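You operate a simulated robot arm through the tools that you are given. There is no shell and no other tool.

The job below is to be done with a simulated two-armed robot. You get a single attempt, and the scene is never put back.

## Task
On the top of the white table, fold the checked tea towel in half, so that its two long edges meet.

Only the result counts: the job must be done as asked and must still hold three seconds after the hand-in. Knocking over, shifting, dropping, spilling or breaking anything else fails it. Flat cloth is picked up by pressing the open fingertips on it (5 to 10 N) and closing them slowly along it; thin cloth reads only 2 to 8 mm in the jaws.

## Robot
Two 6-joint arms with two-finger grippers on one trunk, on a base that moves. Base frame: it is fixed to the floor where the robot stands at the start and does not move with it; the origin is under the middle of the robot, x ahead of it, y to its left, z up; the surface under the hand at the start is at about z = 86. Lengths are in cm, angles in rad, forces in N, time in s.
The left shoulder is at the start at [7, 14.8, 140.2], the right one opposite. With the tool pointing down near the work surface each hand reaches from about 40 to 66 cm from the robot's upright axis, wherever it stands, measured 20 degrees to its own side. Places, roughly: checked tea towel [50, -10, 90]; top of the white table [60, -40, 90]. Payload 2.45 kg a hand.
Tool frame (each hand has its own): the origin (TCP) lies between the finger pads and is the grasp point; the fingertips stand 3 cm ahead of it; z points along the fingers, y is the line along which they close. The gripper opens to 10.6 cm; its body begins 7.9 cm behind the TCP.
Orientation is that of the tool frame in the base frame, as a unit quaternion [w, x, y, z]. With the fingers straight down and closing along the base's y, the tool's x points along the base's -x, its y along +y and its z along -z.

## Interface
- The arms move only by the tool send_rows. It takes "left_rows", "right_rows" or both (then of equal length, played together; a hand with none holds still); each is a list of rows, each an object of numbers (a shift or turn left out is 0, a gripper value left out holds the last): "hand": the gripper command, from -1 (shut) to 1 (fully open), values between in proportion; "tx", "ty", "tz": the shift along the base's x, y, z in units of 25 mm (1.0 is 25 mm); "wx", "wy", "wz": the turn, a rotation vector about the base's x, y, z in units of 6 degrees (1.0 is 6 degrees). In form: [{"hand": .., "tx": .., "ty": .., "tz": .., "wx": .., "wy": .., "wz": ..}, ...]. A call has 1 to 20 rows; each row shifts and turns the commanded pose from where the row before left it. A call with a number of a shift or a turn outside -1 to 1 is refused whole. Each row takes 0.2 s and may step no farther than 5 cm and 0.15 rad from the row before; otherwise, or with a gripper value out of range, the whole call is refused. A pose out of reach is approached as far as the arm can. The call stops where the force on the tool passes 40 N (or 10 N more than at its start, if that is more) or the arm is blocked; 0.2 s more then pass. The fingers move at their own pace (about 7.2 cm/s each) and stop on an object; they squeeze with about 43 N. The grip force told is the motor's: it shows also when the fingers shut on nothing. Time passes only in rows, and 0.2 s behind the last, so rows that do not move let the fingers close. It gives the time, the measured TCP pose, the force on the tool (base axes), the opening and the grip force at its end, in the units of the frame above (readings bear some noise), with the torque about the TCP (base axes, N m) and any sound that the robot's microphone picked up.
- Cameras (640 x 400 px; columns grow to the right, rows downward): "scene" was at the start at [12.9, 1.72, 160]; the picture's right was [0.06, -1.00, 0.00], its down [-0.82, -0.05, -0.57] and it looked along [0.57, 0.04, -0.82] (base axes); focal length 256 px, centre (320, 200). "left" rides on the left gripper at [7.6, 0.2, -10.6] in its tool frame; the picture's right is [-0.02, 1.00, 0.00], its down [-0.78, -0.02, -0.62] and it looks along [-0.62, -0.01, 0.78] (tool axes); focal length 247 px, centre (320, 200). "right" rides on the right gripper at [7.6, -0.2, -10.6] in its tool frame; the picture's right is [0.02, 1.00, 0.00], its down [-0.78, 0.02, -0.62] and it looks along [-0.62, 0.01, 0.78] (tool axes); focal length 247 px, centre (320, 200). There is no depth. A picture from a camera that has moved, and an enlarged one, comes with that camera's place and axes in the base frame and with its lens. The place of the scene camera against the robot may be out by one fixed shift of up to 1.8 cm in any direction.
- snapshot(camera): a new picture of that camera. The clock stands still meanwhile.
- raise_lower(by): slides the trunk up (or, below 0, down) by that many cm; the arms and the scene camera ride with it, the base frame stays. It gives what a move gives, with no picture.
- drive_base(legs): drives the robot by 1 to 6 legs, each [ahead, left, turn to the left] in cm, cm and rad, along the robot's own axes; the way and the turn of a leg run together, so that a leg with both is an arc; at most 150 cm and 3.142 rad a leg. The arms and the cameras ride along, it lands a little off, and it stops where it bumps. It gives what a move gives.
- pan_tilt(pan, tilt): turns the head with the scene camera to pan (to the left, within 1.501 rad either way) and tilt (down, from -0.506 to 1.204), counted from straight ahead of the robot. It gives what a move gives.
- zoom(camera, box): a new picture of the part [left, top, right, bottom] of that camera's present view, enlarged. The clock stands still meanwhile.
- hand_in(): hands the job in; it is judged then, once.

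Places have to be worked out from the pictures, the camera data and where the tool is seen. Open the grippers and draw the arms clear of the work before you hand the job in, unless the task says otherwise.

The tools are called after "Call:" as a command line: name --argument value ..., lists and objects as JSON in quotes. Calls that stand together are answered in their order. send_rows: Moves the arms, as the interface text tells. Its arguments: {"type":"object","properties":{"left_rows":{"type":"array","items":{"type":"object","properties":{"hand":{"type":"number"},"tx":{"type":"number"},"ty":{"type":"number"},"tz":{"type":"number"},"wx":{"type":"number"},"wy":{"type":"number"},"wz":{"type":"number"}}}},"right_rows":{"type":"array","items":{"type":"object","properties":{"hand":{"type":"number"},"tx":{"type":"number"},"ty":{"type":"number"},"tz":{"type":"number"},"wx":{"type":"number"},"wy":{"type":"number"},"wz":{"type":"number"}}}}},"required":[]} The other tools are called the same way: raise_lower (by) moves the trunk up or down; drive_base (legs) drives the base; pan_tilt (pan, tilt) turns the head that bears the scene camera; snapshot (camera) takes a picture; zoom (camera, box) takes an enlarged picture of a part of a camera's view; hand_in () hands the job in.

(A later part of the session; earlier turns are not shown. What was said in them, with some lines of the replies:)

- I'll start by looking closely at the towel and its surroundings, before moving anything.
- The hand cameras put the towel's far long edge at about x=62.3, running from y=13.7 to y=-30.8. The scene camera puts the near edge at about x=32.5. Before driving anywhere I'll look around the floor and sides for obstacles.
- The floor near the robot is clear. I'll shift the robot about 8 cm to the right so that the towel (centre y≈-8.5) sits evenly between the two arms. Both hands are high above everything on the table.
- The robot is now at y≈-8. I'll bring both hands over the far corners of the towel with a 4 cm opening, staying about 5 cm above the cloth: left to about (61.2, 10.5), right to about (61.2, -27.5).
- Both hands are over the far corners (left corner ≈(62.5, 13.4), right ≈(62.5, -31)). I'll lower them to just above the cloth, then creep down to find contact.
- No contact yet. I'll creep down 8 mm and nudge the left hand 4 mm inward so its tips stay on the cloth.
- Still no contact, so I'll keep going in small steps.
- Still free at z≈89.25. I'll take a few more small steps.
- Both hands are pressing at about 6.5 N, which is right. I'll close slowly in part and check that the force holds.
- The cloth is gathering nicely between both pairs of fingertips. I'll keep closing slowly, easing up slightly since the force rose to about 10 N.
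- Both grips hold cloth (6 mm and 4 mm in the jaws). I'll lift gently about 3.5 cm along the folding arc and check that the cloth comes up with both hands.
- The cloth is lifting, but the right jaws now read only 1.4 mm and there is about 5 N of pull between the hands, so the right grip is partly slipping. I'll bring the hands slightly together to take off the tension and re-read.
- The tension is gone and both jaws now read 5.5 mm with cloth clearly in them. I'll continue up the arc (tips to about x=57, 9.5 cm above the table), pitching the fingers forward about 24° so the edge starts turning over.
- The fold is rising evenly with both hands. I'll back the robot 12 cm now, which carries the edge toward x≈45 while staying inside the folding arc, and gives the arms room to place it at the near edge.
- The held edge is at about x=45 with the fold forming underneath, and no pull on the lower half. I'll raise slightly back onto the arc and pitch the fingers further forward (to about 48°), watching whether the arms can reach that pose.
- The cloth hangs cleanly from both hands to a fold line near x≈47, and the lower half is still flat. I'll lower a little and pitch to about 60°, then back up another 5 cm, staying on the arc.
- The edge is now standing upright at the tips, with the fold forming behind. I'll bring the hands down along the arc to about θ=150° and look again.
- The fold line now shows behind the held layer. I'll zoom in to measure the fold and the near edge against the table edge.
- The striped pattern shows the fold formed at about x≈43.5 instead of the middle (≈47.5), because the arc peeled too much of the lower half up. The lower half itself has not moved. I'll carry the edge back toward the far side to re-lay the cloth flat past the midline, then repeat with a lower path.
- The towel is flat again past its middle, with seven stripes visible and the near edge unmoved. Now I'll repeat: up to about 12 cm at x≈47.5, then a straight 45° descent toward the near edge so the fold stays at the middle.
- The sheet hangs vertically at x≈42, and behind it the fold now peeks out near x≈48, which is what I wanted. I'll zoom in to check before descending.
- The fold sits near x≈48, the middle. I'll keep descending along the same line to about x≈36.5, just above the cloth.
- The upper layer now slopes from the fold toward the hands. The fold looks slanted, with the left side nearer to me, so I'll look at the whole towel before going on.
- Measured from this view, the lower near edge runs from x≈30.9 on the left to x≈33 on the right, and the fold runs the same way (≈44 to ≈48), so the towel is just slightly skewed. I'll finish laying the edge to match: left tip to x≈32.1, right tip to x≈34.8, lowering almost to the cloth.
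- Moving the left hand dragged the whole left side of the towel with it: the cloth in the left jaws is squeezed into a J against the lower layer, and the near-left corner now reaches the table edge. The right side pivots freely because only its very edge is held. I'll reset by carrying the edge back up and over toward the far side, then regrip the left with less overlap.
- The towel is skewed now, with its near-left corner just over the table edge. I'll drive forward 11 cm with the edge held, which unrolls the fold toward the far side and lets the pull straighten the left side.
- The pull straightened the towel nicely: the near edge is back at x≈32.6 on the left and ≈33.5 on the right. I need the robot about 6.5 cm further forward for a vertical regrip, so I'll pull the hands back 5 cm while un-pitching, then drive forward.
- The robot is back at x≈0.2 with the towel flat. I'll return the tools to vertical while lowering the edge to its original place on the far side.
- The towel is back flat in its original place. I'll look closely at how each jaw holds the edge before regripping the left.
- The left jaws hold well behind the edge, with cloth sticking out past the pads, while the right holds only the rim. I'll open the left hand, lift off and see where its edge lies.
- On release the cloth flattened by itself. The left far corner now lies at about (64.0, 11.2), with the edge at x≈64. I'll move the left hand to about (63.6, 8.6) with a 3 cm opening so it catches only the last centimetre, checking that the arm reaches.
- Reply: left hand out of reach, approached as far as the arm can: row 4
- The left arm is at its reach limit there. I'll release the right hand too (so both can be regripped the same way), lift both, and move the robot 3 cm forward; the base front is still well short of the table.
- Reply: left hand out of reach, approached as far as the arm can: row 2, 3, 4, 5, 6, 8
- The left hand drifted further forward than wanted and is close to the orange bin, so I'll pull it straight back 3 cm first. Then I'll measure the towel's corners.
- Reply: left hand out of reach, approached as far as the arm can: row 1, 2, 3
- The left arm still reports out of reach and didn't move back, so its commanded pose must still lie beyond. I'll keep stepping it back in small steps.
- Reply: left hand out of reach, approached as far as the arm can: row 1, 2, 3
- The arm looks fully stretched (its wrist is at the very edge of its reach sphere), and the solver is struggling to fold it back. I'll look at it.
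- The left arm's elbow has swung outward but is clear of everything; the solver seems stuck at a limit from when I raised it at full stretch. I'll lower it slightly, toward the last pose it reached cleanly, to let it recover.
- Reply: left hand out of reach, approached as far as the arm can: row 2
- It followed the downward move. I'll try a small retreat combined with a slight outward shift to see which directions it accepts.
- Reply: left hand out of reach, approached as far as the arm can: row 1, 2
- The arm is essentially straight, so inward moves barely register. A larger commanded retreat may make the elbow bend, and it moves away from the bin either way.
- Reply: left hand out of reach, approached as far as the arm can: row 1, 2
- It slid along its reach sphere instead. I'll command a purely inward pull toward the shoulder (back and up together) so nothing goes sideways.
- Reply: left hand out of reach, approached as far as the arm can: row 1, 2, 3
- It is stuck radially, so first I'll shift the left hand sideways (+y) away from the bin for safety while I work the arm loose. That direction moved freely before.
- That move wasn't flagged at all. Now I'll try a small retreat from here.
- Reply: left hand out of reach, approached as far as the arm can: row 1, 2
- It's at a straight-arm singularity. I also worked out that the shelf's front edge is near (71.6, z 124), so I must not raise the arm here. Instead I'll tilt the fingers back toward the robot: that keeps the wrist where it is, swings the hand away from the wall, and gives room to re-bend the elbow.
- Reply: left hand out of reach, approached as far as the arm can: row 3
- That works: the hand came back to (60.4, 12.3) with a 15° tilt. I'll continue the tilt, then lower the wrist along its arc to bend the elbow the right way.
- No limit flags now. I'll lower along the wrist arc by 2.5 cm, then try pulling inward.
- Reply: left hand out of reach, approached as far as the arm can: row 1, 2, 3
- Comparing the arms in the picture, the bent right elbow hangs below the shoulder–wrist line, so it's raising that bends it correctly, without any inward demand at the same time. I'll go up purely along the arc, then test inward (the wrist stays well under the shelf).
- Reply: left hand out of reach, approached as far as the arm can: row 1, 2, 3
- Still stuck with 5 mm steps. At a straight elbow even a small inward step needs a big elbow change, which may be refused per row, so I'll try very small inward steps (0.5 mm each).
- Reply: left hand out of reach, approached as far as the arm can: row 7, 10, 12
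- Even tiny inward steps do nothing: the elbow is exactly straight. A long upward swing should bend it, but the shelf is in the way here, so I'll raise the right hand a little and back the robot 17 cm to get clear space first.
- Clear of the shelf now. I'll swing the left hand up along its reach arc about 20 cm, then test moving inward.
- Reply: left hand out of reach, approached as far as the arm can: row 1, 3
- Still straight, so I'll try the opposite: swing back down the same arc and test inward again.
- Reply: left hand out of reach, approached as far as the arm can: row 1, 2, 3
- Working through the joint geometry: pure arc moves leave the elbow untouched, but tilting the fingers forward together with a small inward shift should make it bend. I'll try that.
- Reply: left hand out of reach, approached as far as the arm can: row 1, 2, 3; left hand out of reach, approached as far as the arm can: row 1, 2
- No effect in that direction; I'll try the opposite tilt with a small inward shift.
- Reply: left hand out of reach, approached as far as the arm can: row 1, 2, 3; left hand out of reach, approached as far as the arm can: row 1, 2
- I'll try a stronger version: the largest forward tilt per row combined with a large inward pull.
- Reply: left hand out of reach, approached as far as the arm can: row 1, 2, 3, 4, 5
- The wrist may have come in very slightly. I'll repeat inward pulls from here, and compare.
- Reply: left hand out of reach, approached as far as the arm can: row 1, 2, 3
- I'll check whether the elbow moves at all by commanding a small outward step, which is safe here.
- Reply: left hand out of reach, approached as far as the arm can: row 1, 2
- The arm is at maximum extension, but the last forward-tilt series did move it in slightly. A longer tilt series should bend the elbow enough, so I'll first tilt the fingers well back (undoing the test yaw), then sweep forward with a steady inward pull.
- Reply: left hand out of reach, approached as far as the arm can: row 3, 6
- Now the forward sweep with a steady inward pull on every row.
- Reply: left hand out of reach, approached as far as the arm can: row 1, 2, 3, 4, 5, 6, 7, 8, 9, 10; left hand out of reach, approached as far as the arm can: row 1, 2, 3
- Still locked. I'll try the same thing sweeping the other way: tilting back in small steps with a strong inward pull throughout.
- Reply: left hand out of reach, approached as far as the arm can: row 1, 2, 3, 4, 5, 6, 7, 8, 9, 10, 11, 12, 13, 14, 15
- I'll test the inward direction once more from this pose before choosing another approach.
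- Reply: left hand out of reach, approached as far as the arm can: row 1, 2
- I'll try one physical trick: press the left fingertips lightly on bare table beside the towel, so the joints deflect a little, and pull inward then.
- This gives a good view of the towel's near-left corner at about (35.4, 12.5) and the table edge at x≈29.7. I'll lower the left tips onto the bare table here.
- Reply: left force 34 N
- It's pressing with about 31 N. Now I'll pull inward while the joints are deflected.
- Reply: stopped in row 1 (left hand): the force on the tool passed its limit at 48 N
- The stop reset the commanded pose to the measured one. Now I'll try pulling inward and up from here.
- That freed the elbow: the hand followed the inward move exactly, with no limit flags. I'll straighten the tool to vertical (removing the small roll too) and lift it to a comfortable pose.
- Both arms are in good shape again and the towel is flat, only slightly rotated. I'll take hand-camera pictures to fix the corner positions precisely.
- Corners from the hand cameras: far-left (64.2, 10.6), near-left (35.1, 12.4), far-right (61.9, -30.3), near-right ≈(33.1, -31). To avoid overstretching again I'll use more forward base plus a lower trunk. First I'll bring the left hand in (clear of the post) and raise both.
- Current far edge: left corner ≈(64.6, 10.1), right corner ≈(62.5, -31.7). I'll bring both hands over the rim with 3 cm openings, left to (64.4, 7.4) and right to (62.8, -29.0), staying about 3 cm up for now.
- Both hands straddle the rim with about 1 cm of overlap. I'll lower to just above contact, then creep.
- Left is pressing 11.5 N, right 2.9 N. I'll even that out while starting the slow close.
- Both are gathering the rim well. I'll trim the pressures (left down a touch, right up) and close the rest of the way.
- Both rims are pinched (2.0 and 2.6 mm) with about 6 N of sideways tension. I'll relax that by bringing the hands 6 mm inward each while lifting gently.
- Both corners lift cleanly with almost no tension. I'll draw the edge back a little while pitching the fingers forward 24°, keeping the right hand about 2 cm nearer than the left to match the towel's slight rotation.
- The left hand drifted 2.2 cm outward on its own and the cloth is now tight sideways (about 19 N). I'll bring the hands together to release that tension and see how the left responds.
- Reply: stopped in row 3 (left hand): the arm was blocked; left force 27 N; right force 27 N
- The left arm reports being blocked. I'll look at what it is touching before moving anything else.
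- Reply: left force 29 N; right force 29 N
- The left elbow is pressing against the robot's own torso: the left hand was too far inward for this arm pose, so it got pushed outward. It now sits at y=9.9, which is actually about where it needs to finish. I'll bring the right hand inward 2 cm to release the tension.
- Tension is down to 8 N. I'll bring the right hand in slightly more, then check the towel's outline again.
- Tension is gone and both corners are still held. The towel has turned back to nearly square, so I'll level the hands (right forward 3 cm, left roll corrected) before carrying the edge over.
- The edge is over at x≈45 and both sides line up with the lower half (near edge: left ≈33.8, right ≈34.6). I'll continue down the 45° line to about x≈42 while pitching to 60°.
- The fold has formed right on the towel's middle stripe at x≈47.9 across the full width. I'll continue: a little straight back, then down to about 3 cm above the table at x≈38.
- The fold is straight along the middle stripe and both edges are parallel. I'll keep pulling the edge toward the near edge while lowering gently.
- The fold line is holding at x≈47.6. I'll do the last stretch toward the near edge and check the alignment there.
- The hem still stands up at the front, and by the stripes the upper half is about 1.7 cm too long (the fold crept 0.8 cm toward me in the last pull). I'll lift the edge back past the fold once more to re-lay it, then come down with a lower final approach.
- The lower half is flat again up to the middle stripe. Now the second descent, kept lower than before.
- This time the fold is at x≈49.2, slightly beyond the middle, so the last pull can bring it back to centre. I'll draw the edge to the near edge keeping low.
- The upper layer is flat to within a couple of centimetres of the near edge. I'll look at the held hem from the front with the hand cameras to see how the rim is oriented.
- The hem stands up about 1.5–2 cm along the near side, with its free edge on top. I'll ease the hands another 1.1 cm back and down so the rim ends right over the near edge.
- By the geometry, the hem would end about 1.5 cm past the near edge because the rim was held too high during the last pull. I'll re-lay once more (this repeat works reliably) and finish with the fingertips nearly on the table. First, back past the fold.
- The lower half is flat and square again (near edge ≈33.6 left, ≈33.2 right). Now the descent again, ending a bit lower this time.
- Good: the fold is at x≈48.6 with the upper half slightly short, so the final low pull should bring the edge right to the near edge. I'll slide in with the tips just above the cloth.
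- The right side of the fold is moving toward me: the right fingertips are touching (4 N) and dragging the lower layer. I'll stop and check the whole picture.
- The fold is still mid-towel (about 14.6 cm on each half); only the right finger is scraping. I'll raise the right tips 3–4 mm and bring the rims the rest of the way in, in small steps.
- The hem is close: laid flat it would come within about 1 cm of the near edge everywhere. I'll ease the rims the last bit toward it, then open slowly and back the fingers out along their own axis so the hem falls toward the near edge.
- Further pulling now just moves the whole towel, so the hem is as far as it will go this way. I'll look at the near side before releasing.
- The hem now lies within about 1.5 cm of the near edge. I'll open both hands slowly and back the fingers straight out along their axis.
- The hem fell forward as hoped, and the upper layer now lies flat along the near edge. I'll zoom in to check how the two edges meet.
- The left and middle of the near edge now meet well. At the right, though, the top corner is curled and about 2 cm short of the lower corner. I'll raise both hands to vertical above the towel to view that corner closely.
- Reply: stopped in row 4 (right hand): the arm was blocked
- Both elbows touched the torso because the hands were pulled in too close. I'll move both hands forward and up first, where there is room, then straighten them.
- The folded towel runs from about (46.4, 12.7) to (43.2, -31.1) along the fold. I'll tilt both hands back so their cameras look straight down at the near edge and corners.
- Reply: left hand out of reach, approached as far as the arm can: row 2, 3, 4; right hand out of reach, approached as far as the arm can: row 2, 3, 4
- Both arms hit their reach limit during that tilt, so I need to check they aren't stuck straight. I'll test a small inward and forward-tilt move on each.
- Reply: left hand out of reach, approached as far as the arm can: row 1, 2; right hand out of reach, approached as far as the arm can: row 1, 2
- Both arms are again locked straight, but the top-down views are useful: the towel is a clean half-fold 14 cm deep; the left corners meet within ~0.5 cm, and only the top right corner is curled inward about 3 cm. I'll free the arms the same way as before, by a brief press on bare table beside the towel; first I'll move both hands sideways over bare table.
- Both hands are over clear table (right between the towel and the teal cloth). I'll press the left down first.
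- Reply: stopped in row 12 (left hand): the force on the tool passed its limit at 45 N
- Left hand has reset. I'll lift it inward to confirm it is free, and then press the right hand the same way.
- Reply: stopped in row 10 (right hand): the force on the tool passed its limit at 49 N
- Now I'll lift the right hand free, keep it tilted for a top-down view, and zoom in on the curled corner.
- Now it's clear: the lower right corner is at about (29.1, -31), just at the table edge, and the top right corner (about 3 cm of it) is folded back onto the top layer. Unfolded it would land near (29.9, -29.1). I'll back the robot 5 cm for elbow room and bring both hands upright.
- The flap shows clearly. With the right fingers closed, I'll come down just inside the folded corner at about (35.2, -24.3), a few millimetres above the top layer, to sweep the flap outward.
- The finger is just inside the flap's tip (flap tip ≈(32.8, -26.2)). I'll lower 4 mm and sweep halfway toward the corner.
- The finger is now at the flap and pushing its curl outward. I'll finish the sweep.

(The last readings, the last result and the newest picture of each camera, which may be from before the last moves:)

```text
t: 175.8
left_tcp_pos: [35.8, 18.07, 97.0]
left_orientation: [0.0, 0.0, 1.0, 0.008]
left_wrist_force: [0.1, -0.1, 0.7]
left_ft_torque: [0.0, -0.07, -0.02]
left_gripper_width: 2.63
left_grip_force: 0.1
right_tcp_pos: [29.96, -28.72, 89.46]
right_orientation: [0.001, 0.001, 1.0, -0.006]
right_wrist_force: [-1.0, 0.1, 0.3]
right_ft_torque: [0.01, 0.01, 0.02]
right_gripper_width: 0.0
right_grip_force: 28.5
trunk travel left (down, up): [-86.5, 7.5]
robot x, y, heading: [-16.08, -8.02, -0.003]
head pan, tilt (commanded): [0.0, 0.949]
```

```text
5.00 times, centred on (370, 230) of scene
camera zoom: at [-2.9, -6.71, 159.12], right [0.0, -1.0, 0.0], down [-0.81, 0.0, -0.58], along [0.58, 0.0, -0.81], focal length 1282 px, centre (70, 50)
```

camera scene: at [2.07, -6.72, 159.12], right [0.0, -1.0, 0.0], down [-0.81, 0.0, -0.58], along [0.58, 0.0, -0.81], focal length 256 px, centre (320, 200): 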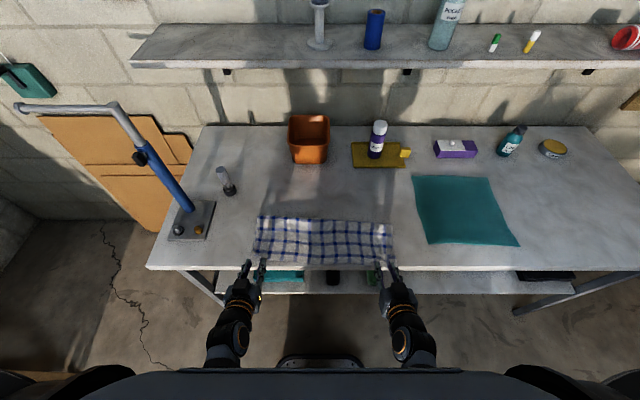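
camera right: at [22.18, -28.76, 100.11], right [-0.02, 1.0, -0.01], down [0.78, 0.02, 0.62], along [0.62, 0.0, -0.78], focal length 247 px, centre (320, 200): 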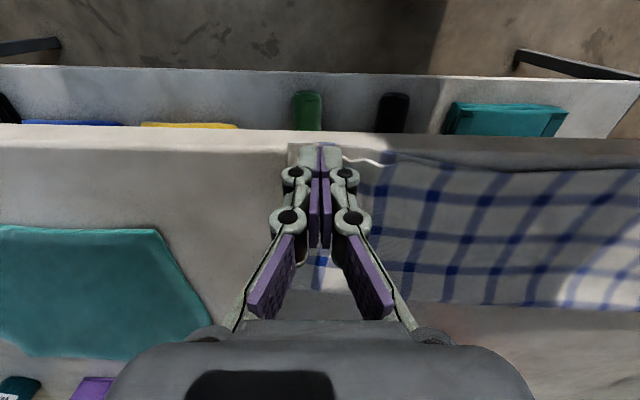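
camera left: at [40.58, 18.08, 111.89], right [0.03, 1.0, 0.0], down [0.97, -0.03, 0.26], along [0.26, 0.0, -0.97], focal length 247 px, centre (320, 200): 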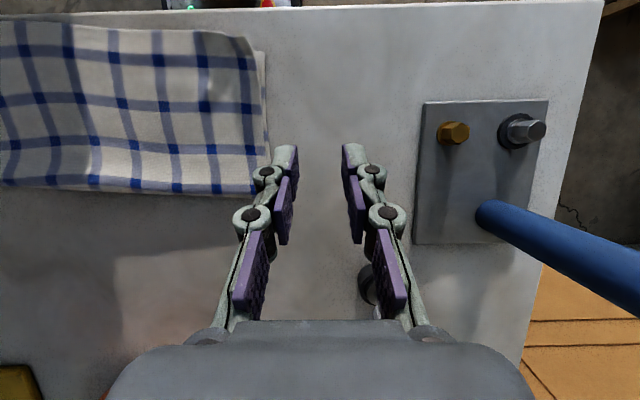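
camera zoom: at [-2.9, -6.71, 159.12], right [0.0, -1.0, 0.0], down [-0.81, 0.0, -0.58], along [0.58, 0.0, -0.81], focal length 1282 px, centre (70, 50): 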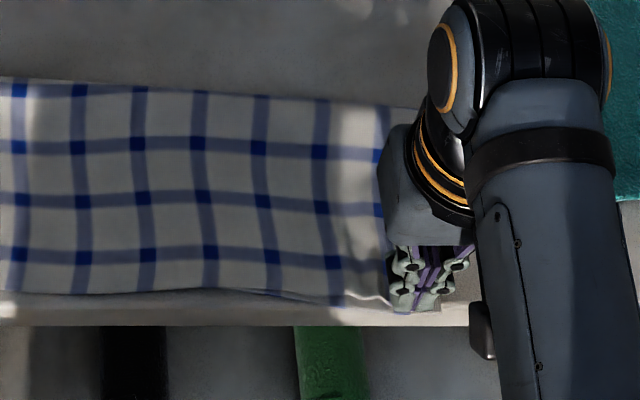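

The finger has swept to the corner. I'll lift it straight up and view the result.

Call:
send_rows --right_rows '[{"tz": 0.3}, {"tz": 0.5}, {"tz": 0.6}, {"tz": 0.6}, {"tz": 0.6}, {"ty": -0.8}, {"ty": -0.8}, {"ty": -0.8}, {"tx": 0}]'

Call:
zoom --camera "scene" --box '[320, 190, 420, 270]'

Call:
snapshot --camera "right"

```text
t: 177.8
left_tcp_pos: [35.65, 18.01, 97.09]
left_orientation: [0.0, 0.0, 1.0, 0.009]
left_wrist_force: [-0.9, -0.2, 0.7]
left_ft_torque: [-0.03, 0.02, -0.02]
left_gripper_width: 2.65
left_grip_force: 0.1
right_tcp_pos: [30.04, -34.69, 96.1]
right_orientation: [0.001, 0.001, 1.0, -0.006]
right_wrist_force: [-0.2, 0.1, 0.0]
right_ft_torque: [0.03, -0.02, 0.03]
right_gripper_width: 0.0
right_grip_force: 29.0
trunk travel left (down, up): [-86.5, 7.5]
robot x, y, heading: [-16.26, -8.03, 0.002]
head pan, tilt (commanded): [0.0, 0.949]
```

```text
5.00 times, centred on (370, 230) of scene
camera zoom: at [-2.91, -6.69, 159.12], right [0.0, -1.0, 0.0], down [-0.81, 0.0, -0.58], along [0.58, 0.0, -0.81], focal length 1282 px, centre (70, 50)
```

zoom: 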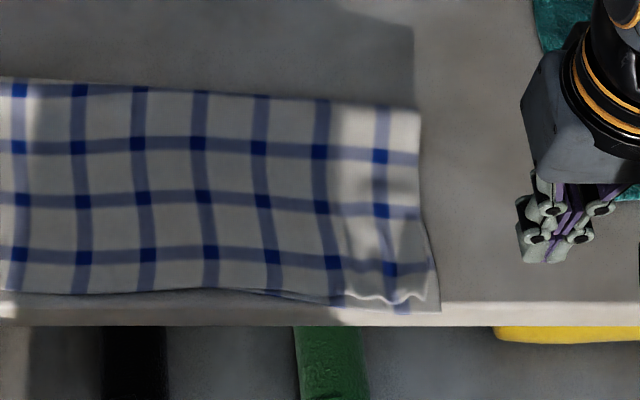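

```text
taken
camera right: at [22.23, -34.74, 106.65], right [-0.02, 1.0, -0.01], down [0.78, 0.02, 0.62], along [0.62, 0.0, -0.78], focal length 247 px, centre (320, 200)
```

right: 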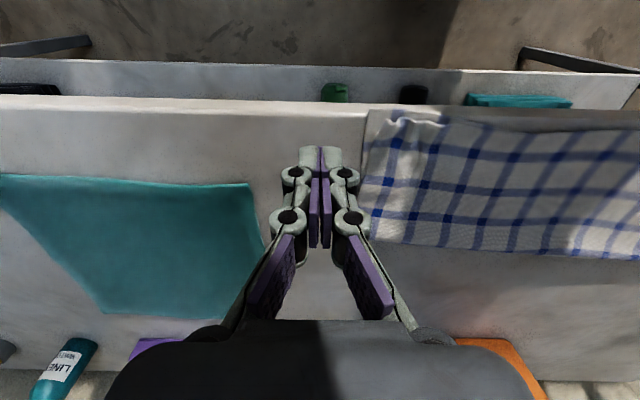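

The flap unfolded completely and the top right corner now lies almost on the lower corner. I'll zoom in on the near edge and both ends to judge the fit.

Call:
zoom --camera "scene" --box '[320, 205, 380, 250]'

Call:
zoom --camera "scene" --box '[260, 205, 320, 250]'

Call:
zoom --camera "right" --box '[340, 80, 500, 180]'

Call:
snapshot --camera "left"

```text
8.89 times, centred on (350, 228) of scene
camera zoom: at [-2.91, -6.69, 159.12], right [0.0, -1.0, 0.0], down [-0.81, 0.0, -0.58], along [0.58, 0.0, -0.81], focal length 2279 px, centre (53, -44)
```

zoom: 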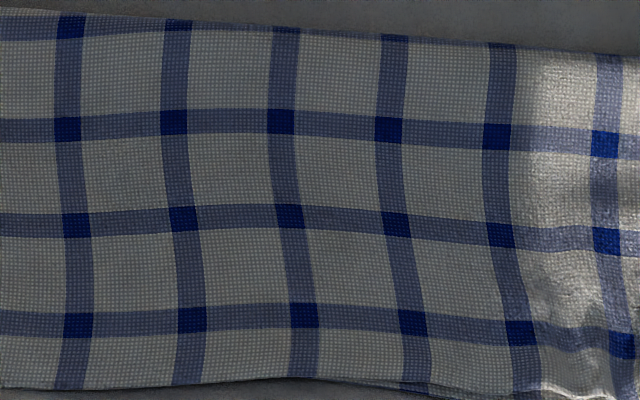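

```text
8.89 times, centred on (290, 228) of scene
camera zoom: at [-2.91, -6.69, 159.12], right [0.0, -1.0, 0.0], down [-0.81, 0.0, -0.58], along [0.58, 0.0, -0.81], focal length 2279 px, centre (587, -44)
```

zoom: 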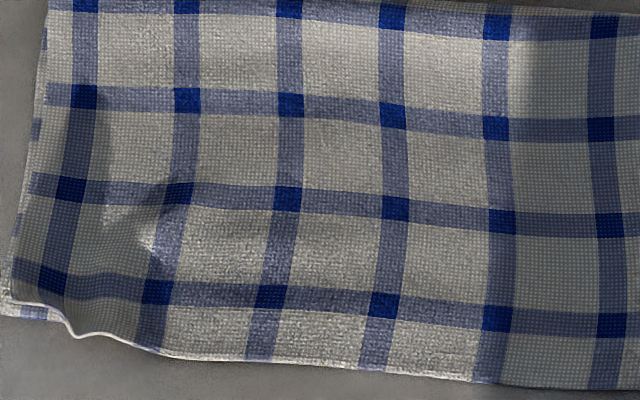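

```text
4.00 times, centred on (420, 130) of right
camera zoom: at [22.23, -34.74, 106.65], right [-0.02, 1.0, -0.01], down [0.78, 0.02, 0.62], along [0.62, 0.0, -0.78], focal length 988 px, centre (-80, 480)
```

zoom: 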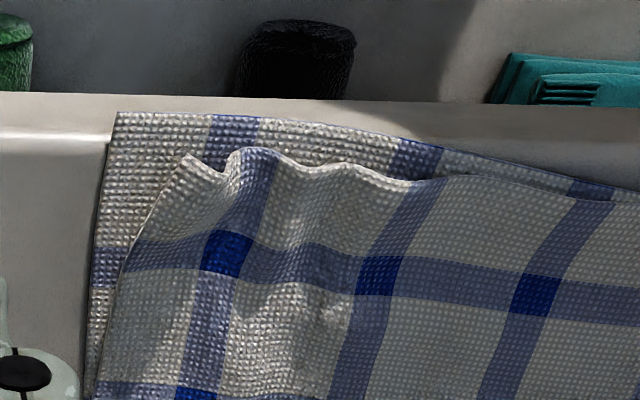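

```text
taken
camera left: at [27.95, 18.15, 107.76], right [0.02, 1.0, 0.02], down [0.78, -0.03, 0.62], along [0.62, 0.0, -0.78], focal length 247 px, centre (320, 200)
```

left: 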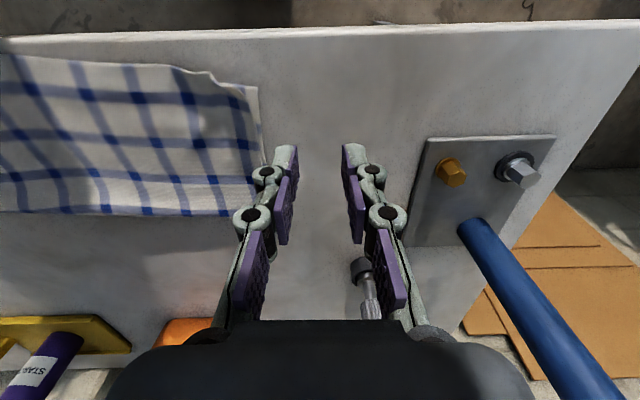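

The right corner is now within about 1–2 cm, the left within 1 cm. But the lower right corner hangs about 0.6 cm over the table edge, so I'll press lightly with closed fingers on both halves of the towel and slide the whole folded towel inward and square. First, position both hands above it.

Call:
send_rows --left_rows '[{"hand": -1.0, "tx": 0.3, "ty": -0.8}, {"tx": 0.3, "ty": -0.8}, {"tx": 0.3, "ty": -0.8}, {"tx": 0.3, "ty": -0.8}, {"tx": 0.3, "ty": -0.8}, {"tz": -0.6}, {"tz": -0.6}, {"tz": -0.6}, {"tx": 0}]' --right_rows '[{"tx": 0.52, "ty": 0.9}, {"tx": 0.52, "ty": 0.9}, {"tx": 0.52, "ty": 0.95}, {"tx": 0.52, "ty": 0.95}, {"tx": 0.52, "ty": 0.95}, {"tz": -0.6}, {"tz": -0.6}, {"tz": -0.6}, {"tx": 0}]'

Call:
snapshot --camera "right"

Call:
snapshot --camera "left"

```text
t: 179.8
left_tcp_pos: [39.48, 8.07, 92.69]
left_orientation: [0.001, 0.0, 1.0, 0.008]
left_wrist_force: [0.3, -0.3, 0.8]
left_ft_torque: [-0.02, -0.01, -0.02]
left_gripper_width: 0.0
left_grip_force: 28.6
right_tcp_pos: [36.39, -22.98, 91.59]
right_orientation: [0.001, 0.001, 1.0, -0.006]
right_wrist_force: [1.1, -0.4, 0.8]
right_ft_torque: [-0.02, 0.02, 0.0]
right_gripper_width: 0.0
right_grip_force: 28.6
trunk travel left (down, up): [-86.5, 7.5]
robot x, y, heading: [-16.06, -8.12, -0.001]
head pan, tilt (commanded): [0.0, 0.949]
```

```text
taken
camera right: at [28.66, -23.07, 102.11], right [-0.02, 1.0, -0.01], down [0.78, 0.02, 0.62], along [0.62, 0.0, -0.78], focal length 247 px, centre (320, 200)
```

right: 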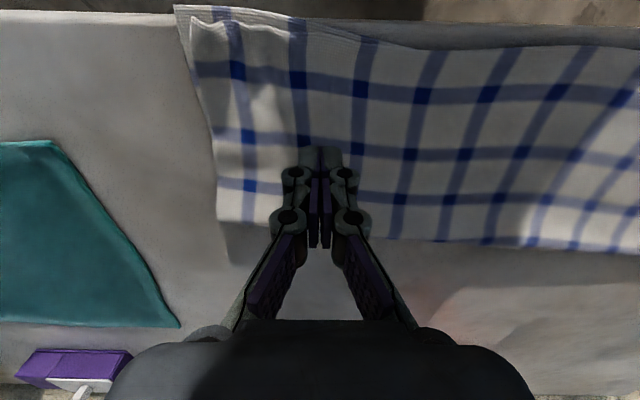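

```text
taken
camera left: at [31.7, 8.12, 103.28], right [0.02, 1.0, 0.02], down [0.78, -0.03, 0.62], along [0.62, 0.0, -0.78], focal length 247 px, centre (320, 200)
```

left: 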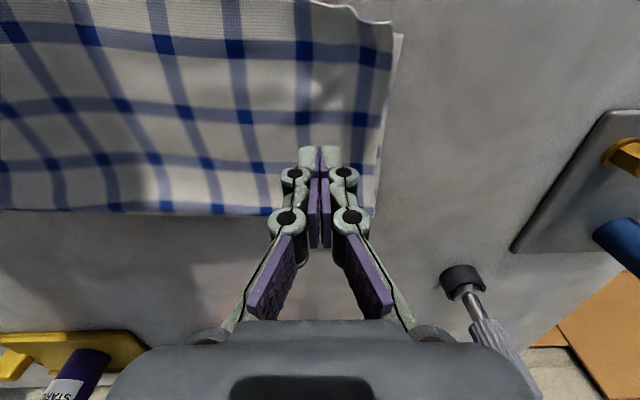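

Both hands are placed. I'll lower to near contact.

Call:
send_rows --left_rows '[{"tz": -0.4}, {"tz": -0.4}, {"tz": -0.3}, {"tz": -0.08}, {"tx": 0}]' --right_rows '[{"tz": -0.3}, {"tz": -0.25}, {"tz": -0.15}, {"tz": -0.05}, {"tx": 0}]'

```text
t: 181.0
left_tcp_pos: [39.36, 7.98, 89.81]
left_orientation: [0.0, -0.001, 1.0, 0.008]
left_wrist_force: [0.1, 0.2, 0.3]
left_ft_torque: [-0.03, -0.01, -0.01]
left_gripper_width: 0.02
left_grip_force: 28.0
right_tcp_pos: [36.33, -23.06, 89.69]
right_orientation: [0.001, 0.001, 1.0, -0.007]
right_wrist_force: [0.7, 0.2, 0.2]
right_ft_torque: [0.0, -0.04, -0.01]
right_gripper_width: 0.01
right_grip_force: 28.2
trunk travel left (down, up): [-86.5, 7.5]
robot x, y, heading: [-15.8, -7.93, -0.001]
head pan, tilt (commanded): [0.0, 0.949]
```

Call:
send_rows --left_rows '[{"tz": -0.06}, {"tz": -0.06}, {"tz": -0.05}, {"tx": 0}]' --right_rows '[{"tz": -0.05}, {"tz": -0.05}, {"tz": -0.04}, {"tx": 0}]'

```text
t: 182.0
left_tcp_pos: [39.48, 8.13, 89.35]
left_orientation: [-0.001, -0.001, 1.0, 0.008]
left_wrist_force: [-0.5, -0.5, 0.0]
left_ft_torque: [0.0, 0.01, 0.0]
left_gripper_width: 0.02
left_grip_force: 28.6
right_tcp_pos: [36.39, -23.1, 89.33]
right_orientation: [0.001, 0.001, 1.0, -0.007]
right_wrist_force: [-0.4, -0.9, 0.3]
right_ft_torque: [0.0, -0.03, 0.01]
right_gripper_width: 0.0
right_grip_force: 28.6
trunk travel left (down, up): [-86.5, 7.5]
robot x, y, heading: [-15.63, -8.1, -0.002]
head pan, tilt (commanded): [0.0, 0.949]
```

No contact yet, so I'll creep a little further.

Call:
send_rows --left_rows '[{"tz": -0.05}, {"tz": -0.04}, {"tx": 0}]' --right_rows '[{"tz": -0.05}, {"tz": -0.04}, {"tx": 0}]'

```text
t: 182.8
left_tcp_pos: [39.42, 8.12, 89.04]
left_orientation: [0.0, 0.0, 1.0, 0.008]
left_wrist_force: [0.1, -0.1, -0.1]
left_ft_torque: [0.0, -0.02, 0.02]
left_gripper_width: 0.0
left_grip_force: 29.2
right_tcp_pos: [36.46, -23.06, 89.16]
right_orientation: [0.0, 0.0, 1.0, -0.006]
right_wrist_force: [-0.5, 0.1, 0.3]
right_ft_torque: [-0.03, -0.02, 0.01]
right_gripper_width: 0.0
right_grip_force: 28.7
trunk travel left (down, up): [-86.5, 7.5]
robot x, y, heading: [-15.81, -8.26, 0.001]
head pan, tilt (commanded): [0.0, 0.949]
```

Call:
send_rows --left_rows '[{"tz": -0.04}, {"tz": -0.03}, {"tx": 0}]' --right_rows '[{"tz": -0.04}, {"tz": -0.03}, {"tx": 0}]'

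```text
t: 183.6
left_tcp_pos: [39.42, 8.0, 88.97]
left_orientation: [0.001, 0.0, 1.0, 0.008]
left_wrist_force: [0.3, 0.5, 6.2]
left_ft_torque: [-0.03, 0.01, 0.02]
left_gripper_width: 0.0
left_grip_force: 28.7
right_tcp_pos: [36.34, -23.1, 89.09]
right_orientation: [0.001, 0.001, 1.0, -0.006]
right_wrist_force: [0.8, 0.4, 0.1]
right_ft_torque: [-0.01, 0.0, 0.0]
right_gripper_width: 0.01
right_grip_force: 29.0
trunk travel left (down, up): [-86.5, 7.5]
robot x, y, heading: [-15.7, -7.95, -0.003]
head pan, tilt (commanded): [0.0, 0.949]
```

Left is touching at 6 N. The right needs a touch more.

Call:
send_rows --right_rows '[{"tz": -0.04}, {"tz": -0.02}, {"tx": 0}]'

```text
t: 184.4
left_tcp_pos: [39.37, 7.94, 89.0]
left_orientation: [0.0, 0.0, 1.0, 0.008]
left_wrist_force: [1.9, 0.3, 6.4]
left_ft_torque: [0.02, -0.03, 0.0]
left_gripper_width: 0.0
left_grip_force: 28.4
right_tcp_pos: [36.45, -23.17, 88.86]
right_orientation: [0.002, 0.0, 1.0, -0.006]
right_wrist_force: [0.5, -0.3, 8.0]
right_ft_torque: [0.0, 0.0, 0.01]
right_gripper_width: 0.01
right_grip_force: 28.3
trunk travel left (down, up): [-86.5, 7.5]
robot x, y, heading: [-15.82, -7.85, 0.003]
head pan, tilt (commanded): [0.0, 0.949]
```

Both press at 6–8 N. I'll slide slowly: right 1.5 cm inward, left 0.6 cm, then look.

Call:
send_rows --left_rows '[{"tx": 0.06}, {"tx": 0.06}, {"tx": 0.06}, {"tx": 0.06}, {"tx": 0}]' --right_rows '[{"tx": 0.15}, {"tx": 0.15}, {"tx": 0.15}, {"tx": 0.15}, {"tx": 0}]'

Call:
snapshot --camera "right"

Call:
zoom --camera "scene" --box '[250, 170, 410, 270]'

```text
t: 185.6
left_tcp_pos: [39.78, 8.07, 88.95]
left_orientation: [0.001, -0.001, 1.0, 0.008]
left_wrist_force: [-0.3, -0.8, 2.3]
left_ft_torque: [-0.05, 0.03, 0.01]
left_gripper_width: 0.0
left_grip_force: 28.5
right_tcp_pos: [37.83, -23.16, 88.95]
right_orientation: [0.001, 0.001, 1.0, -0.006]
right_wrist_force: [-2.9, 0.6, 13.2]
right_ft_torque: [0.04, 0.06, 0.0]
right_gripper_width: 0.0
right_grip_force: 28.3
trunk travel left (down, up): [-86.5, 7.5]
robot x, y, heading: [-15.87, -8.07, 0.002]
head pan, tilt (commanded): [0.0, 0.949]
```

```text
taken
camera right: at [30.04, -23.1, 99.48], right [-0.02, 1.0, -0.01], down [0.78, 0.02, 0.62], along [0.62, 0.0, -0.78], focal length 247 px, centre (320, 200)
```

right: 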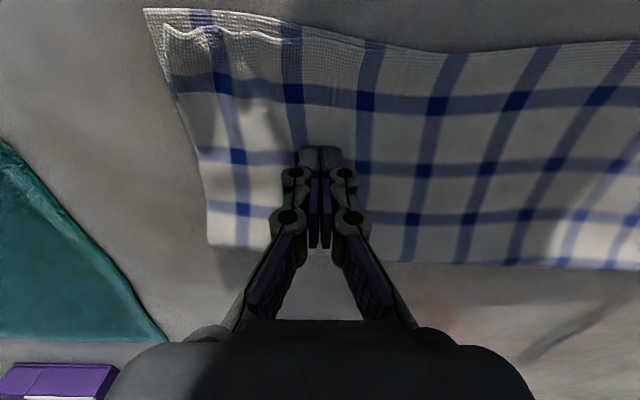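

```text
4.00 times, centred on (330, 220) of scene
camera zoom: at [-3.21, -6.66, 159.15], right [0.0, -1.0, 0.0], down [-0.81, 0.0, -0.58], along [0.58, 0.0, -0.81], focal length 1026 px, centre (280, 120)
```

zoom: 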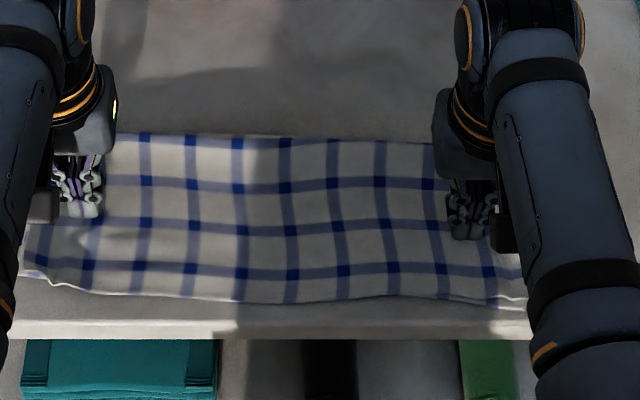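

That works: the right corner is now about 1 cm inside the table edge and the towel is squarer. One more centimetre on the right for margin.

Call:
send_rows --left_rows '[{"tx": 0.05}, {"tx": 0.05}, {"tx": 0.05}, {"tx": 0}]' --right_rows '[{"tx": 0.13, "tz": 0.01}, {"tx": 0.13, "tz": 0.01}, {"tx": 0.13}, {"tx": 0}]'

Call:
snapshot --camera "right"

Call:
snapshot --camera "left"

```text
t: 186.6
left_tcp_pos: [40.24, 8.13, 89.03]
left_orientation: [0.0, 0.0, 1.0, 0.008]
left_wrist_force: [-0.3, -0.3, 2.8]
left_ft_torque: [-0.03, 0.01, 0.0]
left_gripper_width: 0.0
left_grip_force: 29.0
right_tcp_pos: [38.85, -23.04, 88.96]
right_orientation: [0.002, 0.001, 1.0, -0.006]
right_wrist_force: [-2.9, -0.4, 10.0]
right_ft_torque: [0.06, 0.07, -0.02]
right_gripper_width: 0.0
right_grip_force: 28.7
trunk travel left (down, up): [-86.5, 7.5]
robot x, y, heading: [-15.94, -8.23, 0.0]
head pan, tilt (commanded): [0.0, 0.949]
```

```text
taken
camera right: at [31.01, -23.09, 99.5], right [-0.02, 1.0, -0.01], down [0.78, 0.02, 0.62], along [0.62, 0.0, -0.78], focal length 247 px, centre (320, 200)
```

right: 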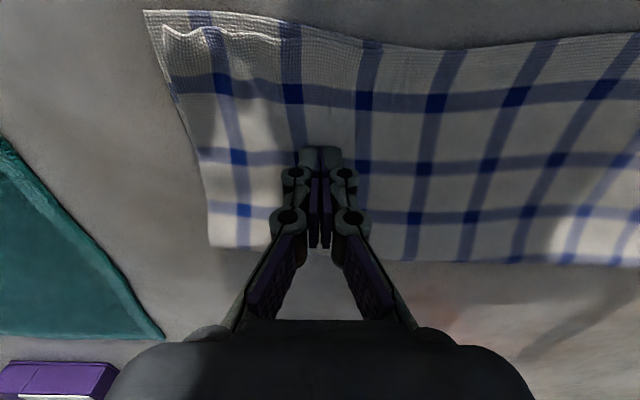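

```text
taken
camera left: at [32.5, 8.13, 99.61], right [0.02, 1.0, 0.02], down [0.78, -0.03, 0.62], along [0.62, 0.0, -0.78], focal length 247 px, centre (320, 200)
```

left: 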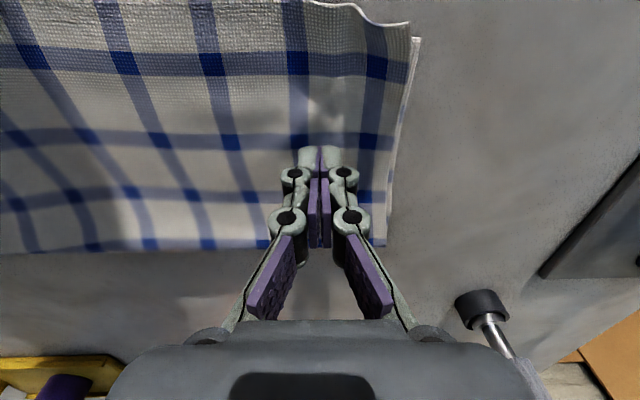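

The folded towel is square and safely on the table, with the edges meeting to within about 1 cm. I'll lift both hands straight up and inspect everything.

Call:
send_rows --left_rows '[{"tz": 0.15}, {"tz": 0.4}, {"tz": 0.6}, {"tz": 0.7}, {"tz": 0.7}, {"tz": 0.7}, {"tz": 0.7}, {"tx": 0}]' --right_rows '[{"tz": 0.15}, {"tz": 0.4}, {"tz": 0.6}, {"tz": 0.7}, {"tz": 0.7}, {"tz": 0.7}, {"tz": 0.7}, {"tx": 0}]'

Call:
snapshot --camera "right"

Call:
snapshot --camera "left"

Call:
zoom --camera "scene" --box '[250, 170, 410, 270]'

```text
t: 188.4
left_tcp_pos: [40.45, 8.11, 98.71]
left_orientation: [0.0, 0.0, 1.0, 0.007]
left_wrist_force: [0.0, 0.8, -0.3]
left_ft_torque: [0.0, -0.02, -0.02]
left_gripper_width: 0.02
left_grip_force: 28.4
right_tcp_pos: [38.92, -22.99, 98.8]
right_orientation: [0.001, 0.001, 1.0, -0.006]
right_wrist_force: [0.4, -0.2, -0.3]
right_ft_torque: [0.0, 0.01, -0.02]
right_gripper_width: 0.0
right_grip_force: 28.2
trunk travel left (down, up): [-86.5, 7.5]
robot x, y, heading: [-16.36, -7.74, -0.005]
head pan, tilt (commanded): [0.0, 0.949]
```

```text
taken
camera right: at [31.14, -23.11, 109.3], right [-0.02, 1.0, -0.01], down [0.78, 0.02, 0.62], along [0.62, 0.0, -0.78], focal length 247 px, centre (320, 200)
```

right: 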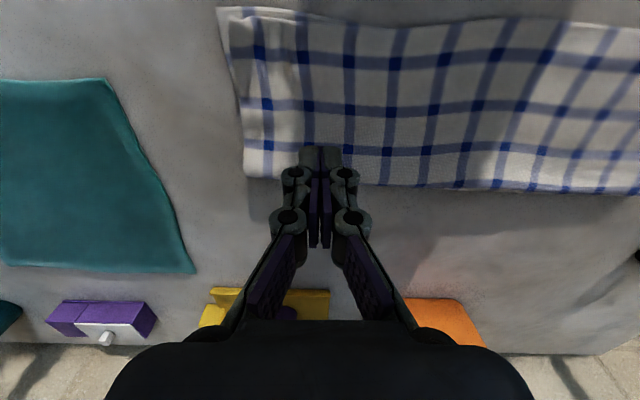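

```text
taken
camera left: at [32.7, 8.09, 109.38], right [0.02, 1.0, 0.02], down [0.78, -0.03, 0.62], along [0.62, 0.0, -0.78], focal length 247 px, centre (320, 200)
```

left: 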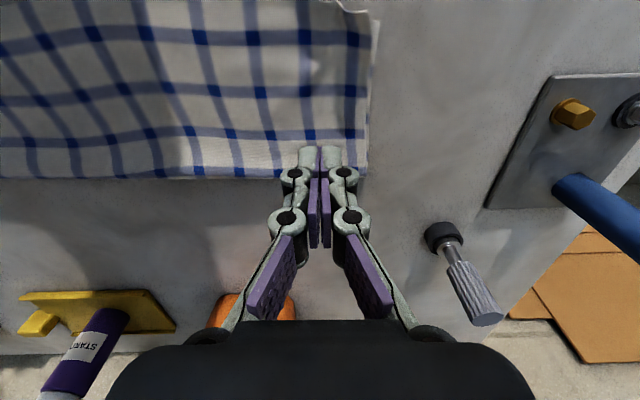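

```text
4.00 times, centred on (330, 220) of scene
camera zoom: at [-2.9, -6.72, 159.12], right [0.0, -1.0, 0.0], down [-0.81, 0.0, -0.58], along [0.58, 0.0, -0.81], focal length 1026 px, centre (280, 120)
```

zoom: 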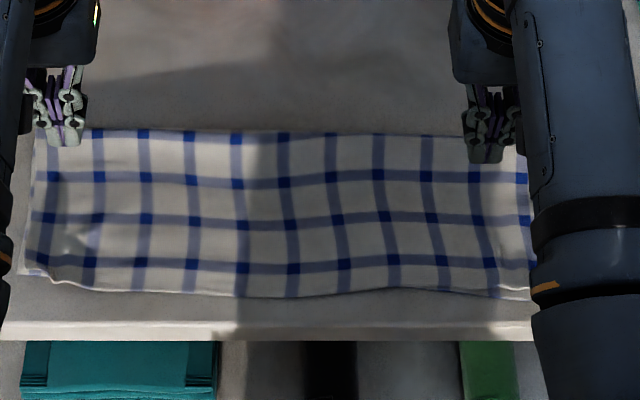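

Everything looks right. I'll open the grippers, raise the hands further, and back the robot away from the table, then take a last look.

Call:
send_rows --left_rows '[{"hand": 0.5, "tz": 0.7}, {"tz": 0.7}, {"tz": 0.7}, {"tx": 0}, {"tx": 0}]' --right_rows '[{"hand": 0.5, "tz": 0.7}, {"tz": 0.7}, {"tz": 0.7}, {"tx": 0}, {"tx": 0}]'

Call:
drive_base --legs '[[-12, 0, 0]]'

Call:
snapshot --camera "scene"

Call:
zoom --camera "scene" --box '[260, 150, 400, 245]'

Call:
snapshot --camera "right"

Call:
snapshot --camera "left"

```text
t: 189.6
left_tcp_pos: [40.49, 8.09, 103.98]
left_orientation: [0.0, 0.001, 1.0, 0.008]
left_wrist_force: [0.6, -0.2, 0.1]
left_ft_torque: [0.0, -0.01, 0.0]
left_gripper_width: 7.98
left_grip_force: 0.1
right_tcp_pos: [38.86, -23.03, 104.04]
right_orientation: [0.001, 0.0, 1.0, -0.006]
right_wrist_force: [-0.3, 0.1, -0.1]
right_ft_torque: [-0.02, 0.02, -0.02]
right_gripper_width: 7.93
right_grip_force: 0.0
trunk travel left (down, up): [-86.5, 7.5]
robot x, y, heading: [-15.91, -8.14, 0.003]
head pan, tilt (commanded): [0.0, 0.949]
```

```text
t: 190.8
left_tcp_pos: [28.47, 8.15, 103.89]
left_orientation: [0.0, 0.0, 1.0, 0.008]
left_wrist_force: [-0.5, 0.1, -0.9]
left_ft_torque: [0.01, 0.0, 0.03]
left_gripper_width: 7.94
left_grip_force: 0.1
right_tcp_pos: [27.16, -22.96, 103.9]
right_orientation: [0.0, -0.001, 1.0, -0.006]
right_wrist_force: [1.2, 0.4, -0.4]
right_ft_torque: [0.04, 0.02, 0.0]
right_gripper_width: 7.96
right_grip_force: 0.0
trunk travel left (down, up): [-86.5, 7.5]
robot x, y, heading: [-28.19, -7.88, 0.003]
head pan, tilt (commanded): [0.0, 0.949]
```

```text
taken
camera scene: at [-14.63, -6.71, 159.1], right [0.0, -1.0, 0.0], down [-0.81, 0.0, -0.58], along [0.58, 0.0, -0.81], focal length 256 px, centre (320, 200)
```

scene: 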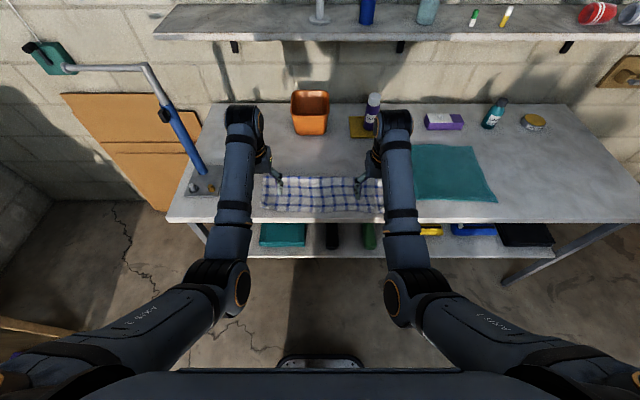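

```text
4.21 times, centred on (330, 198) of scene
camera zoom: at [-14.63, -6.71, 159.1], right [0.0, -1.0, 0.0], down [-0.81, 0.0, -0.58], along [0.58, 0.0, -0.81], focal length 1080 px, centre (278, 210)
```

zoom: 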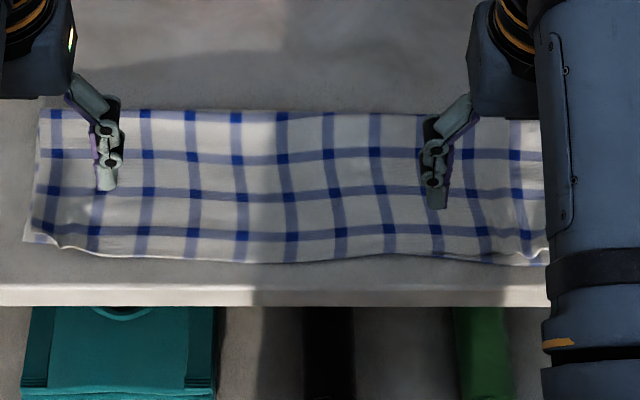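

```text
taken
camera right: at [19.38, -23.05, 114.43], right [-0.02, 1.0, -0.01], down [0.78, 0.02, 0.62], along [0.62, 0.0, -0.78], focal length 247 px, centre (320, 200)
```

right: 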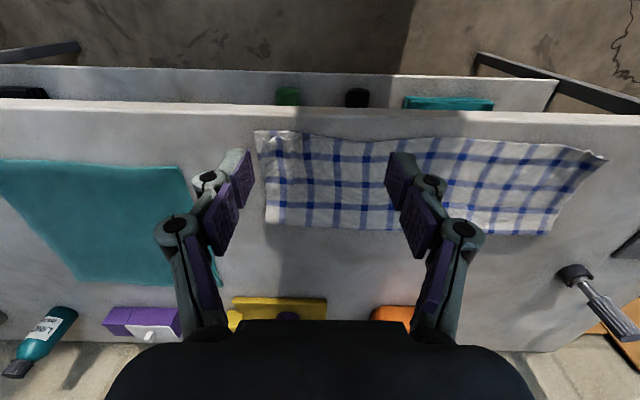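

```text
taken
camera left: at [20.91, 8.11, 114.54], right [0.02, 1.0, 0.02], down [0.78, -0.03, 0.62], along [0.62, 0.0, -0.78], focal length 247 px, centre (320, 200)
```

left: 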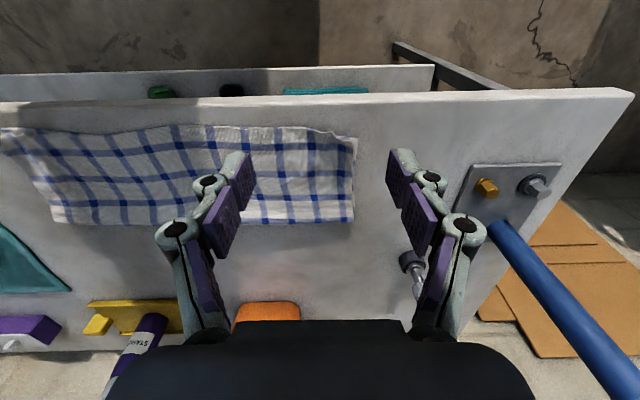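

It's a neat half-fold. I'll check both near corners once more from these views.

Call:
zoom --camera "right" --box '[240, 110, 420, 240]'

Call:
zoom --camera "left" --box '[200, 100, 380, 230]'

```text
3.08 times, centred on (330, 175) of right
camera zoom: at [19.38, -23.05, 114.43], right [-0.02, 1.0, -0.01], down [0.78, 0.02, 0.62], along [0.62, 0.0, -0.78], focal length 760 px, centre (289, 277)
```

zoom: 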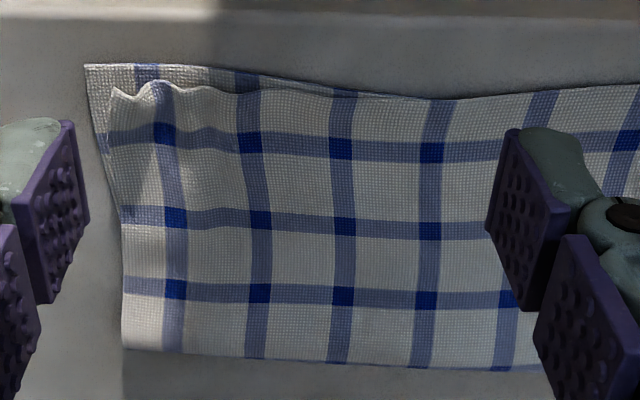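

```text
3.08 times, centred on (290, 165) of left
camera zoom: at [20.91, 8.11, 114.54], right [0.02, 1.0, 0.02], down [0.78, -0.03, 0.62], along [0.62, 0.0, -0.78], focal length 760 px, centre (412, 308)
```

zoom: 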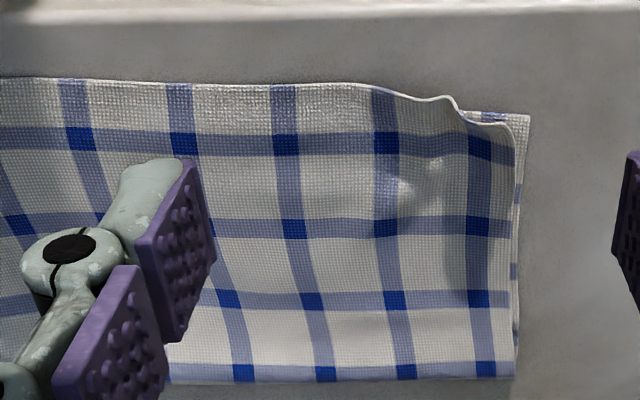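

Both long edges meet to within about 1 cm along the whole length. The fold is straight, the towel lies flat on the table, and nothing else has moved. The grippers are open and clear, so I'm handing in.

Call:
hand_in

```text
The job is handed in.
```

The checked tea towel is folded in half on the white table and handed in. Its two long edges meet to within about 1 cm along the near side.

- **Fit:** the top layer reaches about 1 cm past the lower edge on the left. On the right it stops about 1 cm short, and its right corner also sits about 1 cm inside the lower one. Those figures come from the camera pictures, so they are approximate.
- **Getting there:** it took several tries. The top right corner ended up curled back, so I swept it flat. The lower right corner hung about 0.6 cm over the table edge, so I slid the whole towel back; it was lying fully on the table in the last pictures.
- **Surroundings:** in the last pictures nothing else on the table or shelf looked moved. Twice I pressed the fingertips on bare table beside the towel, up to about 49 N, to free an arm that had locked out straight.
- **At hand-in:** both grippers were open, and the hands were raised and drawn back past the near edge of the towel.
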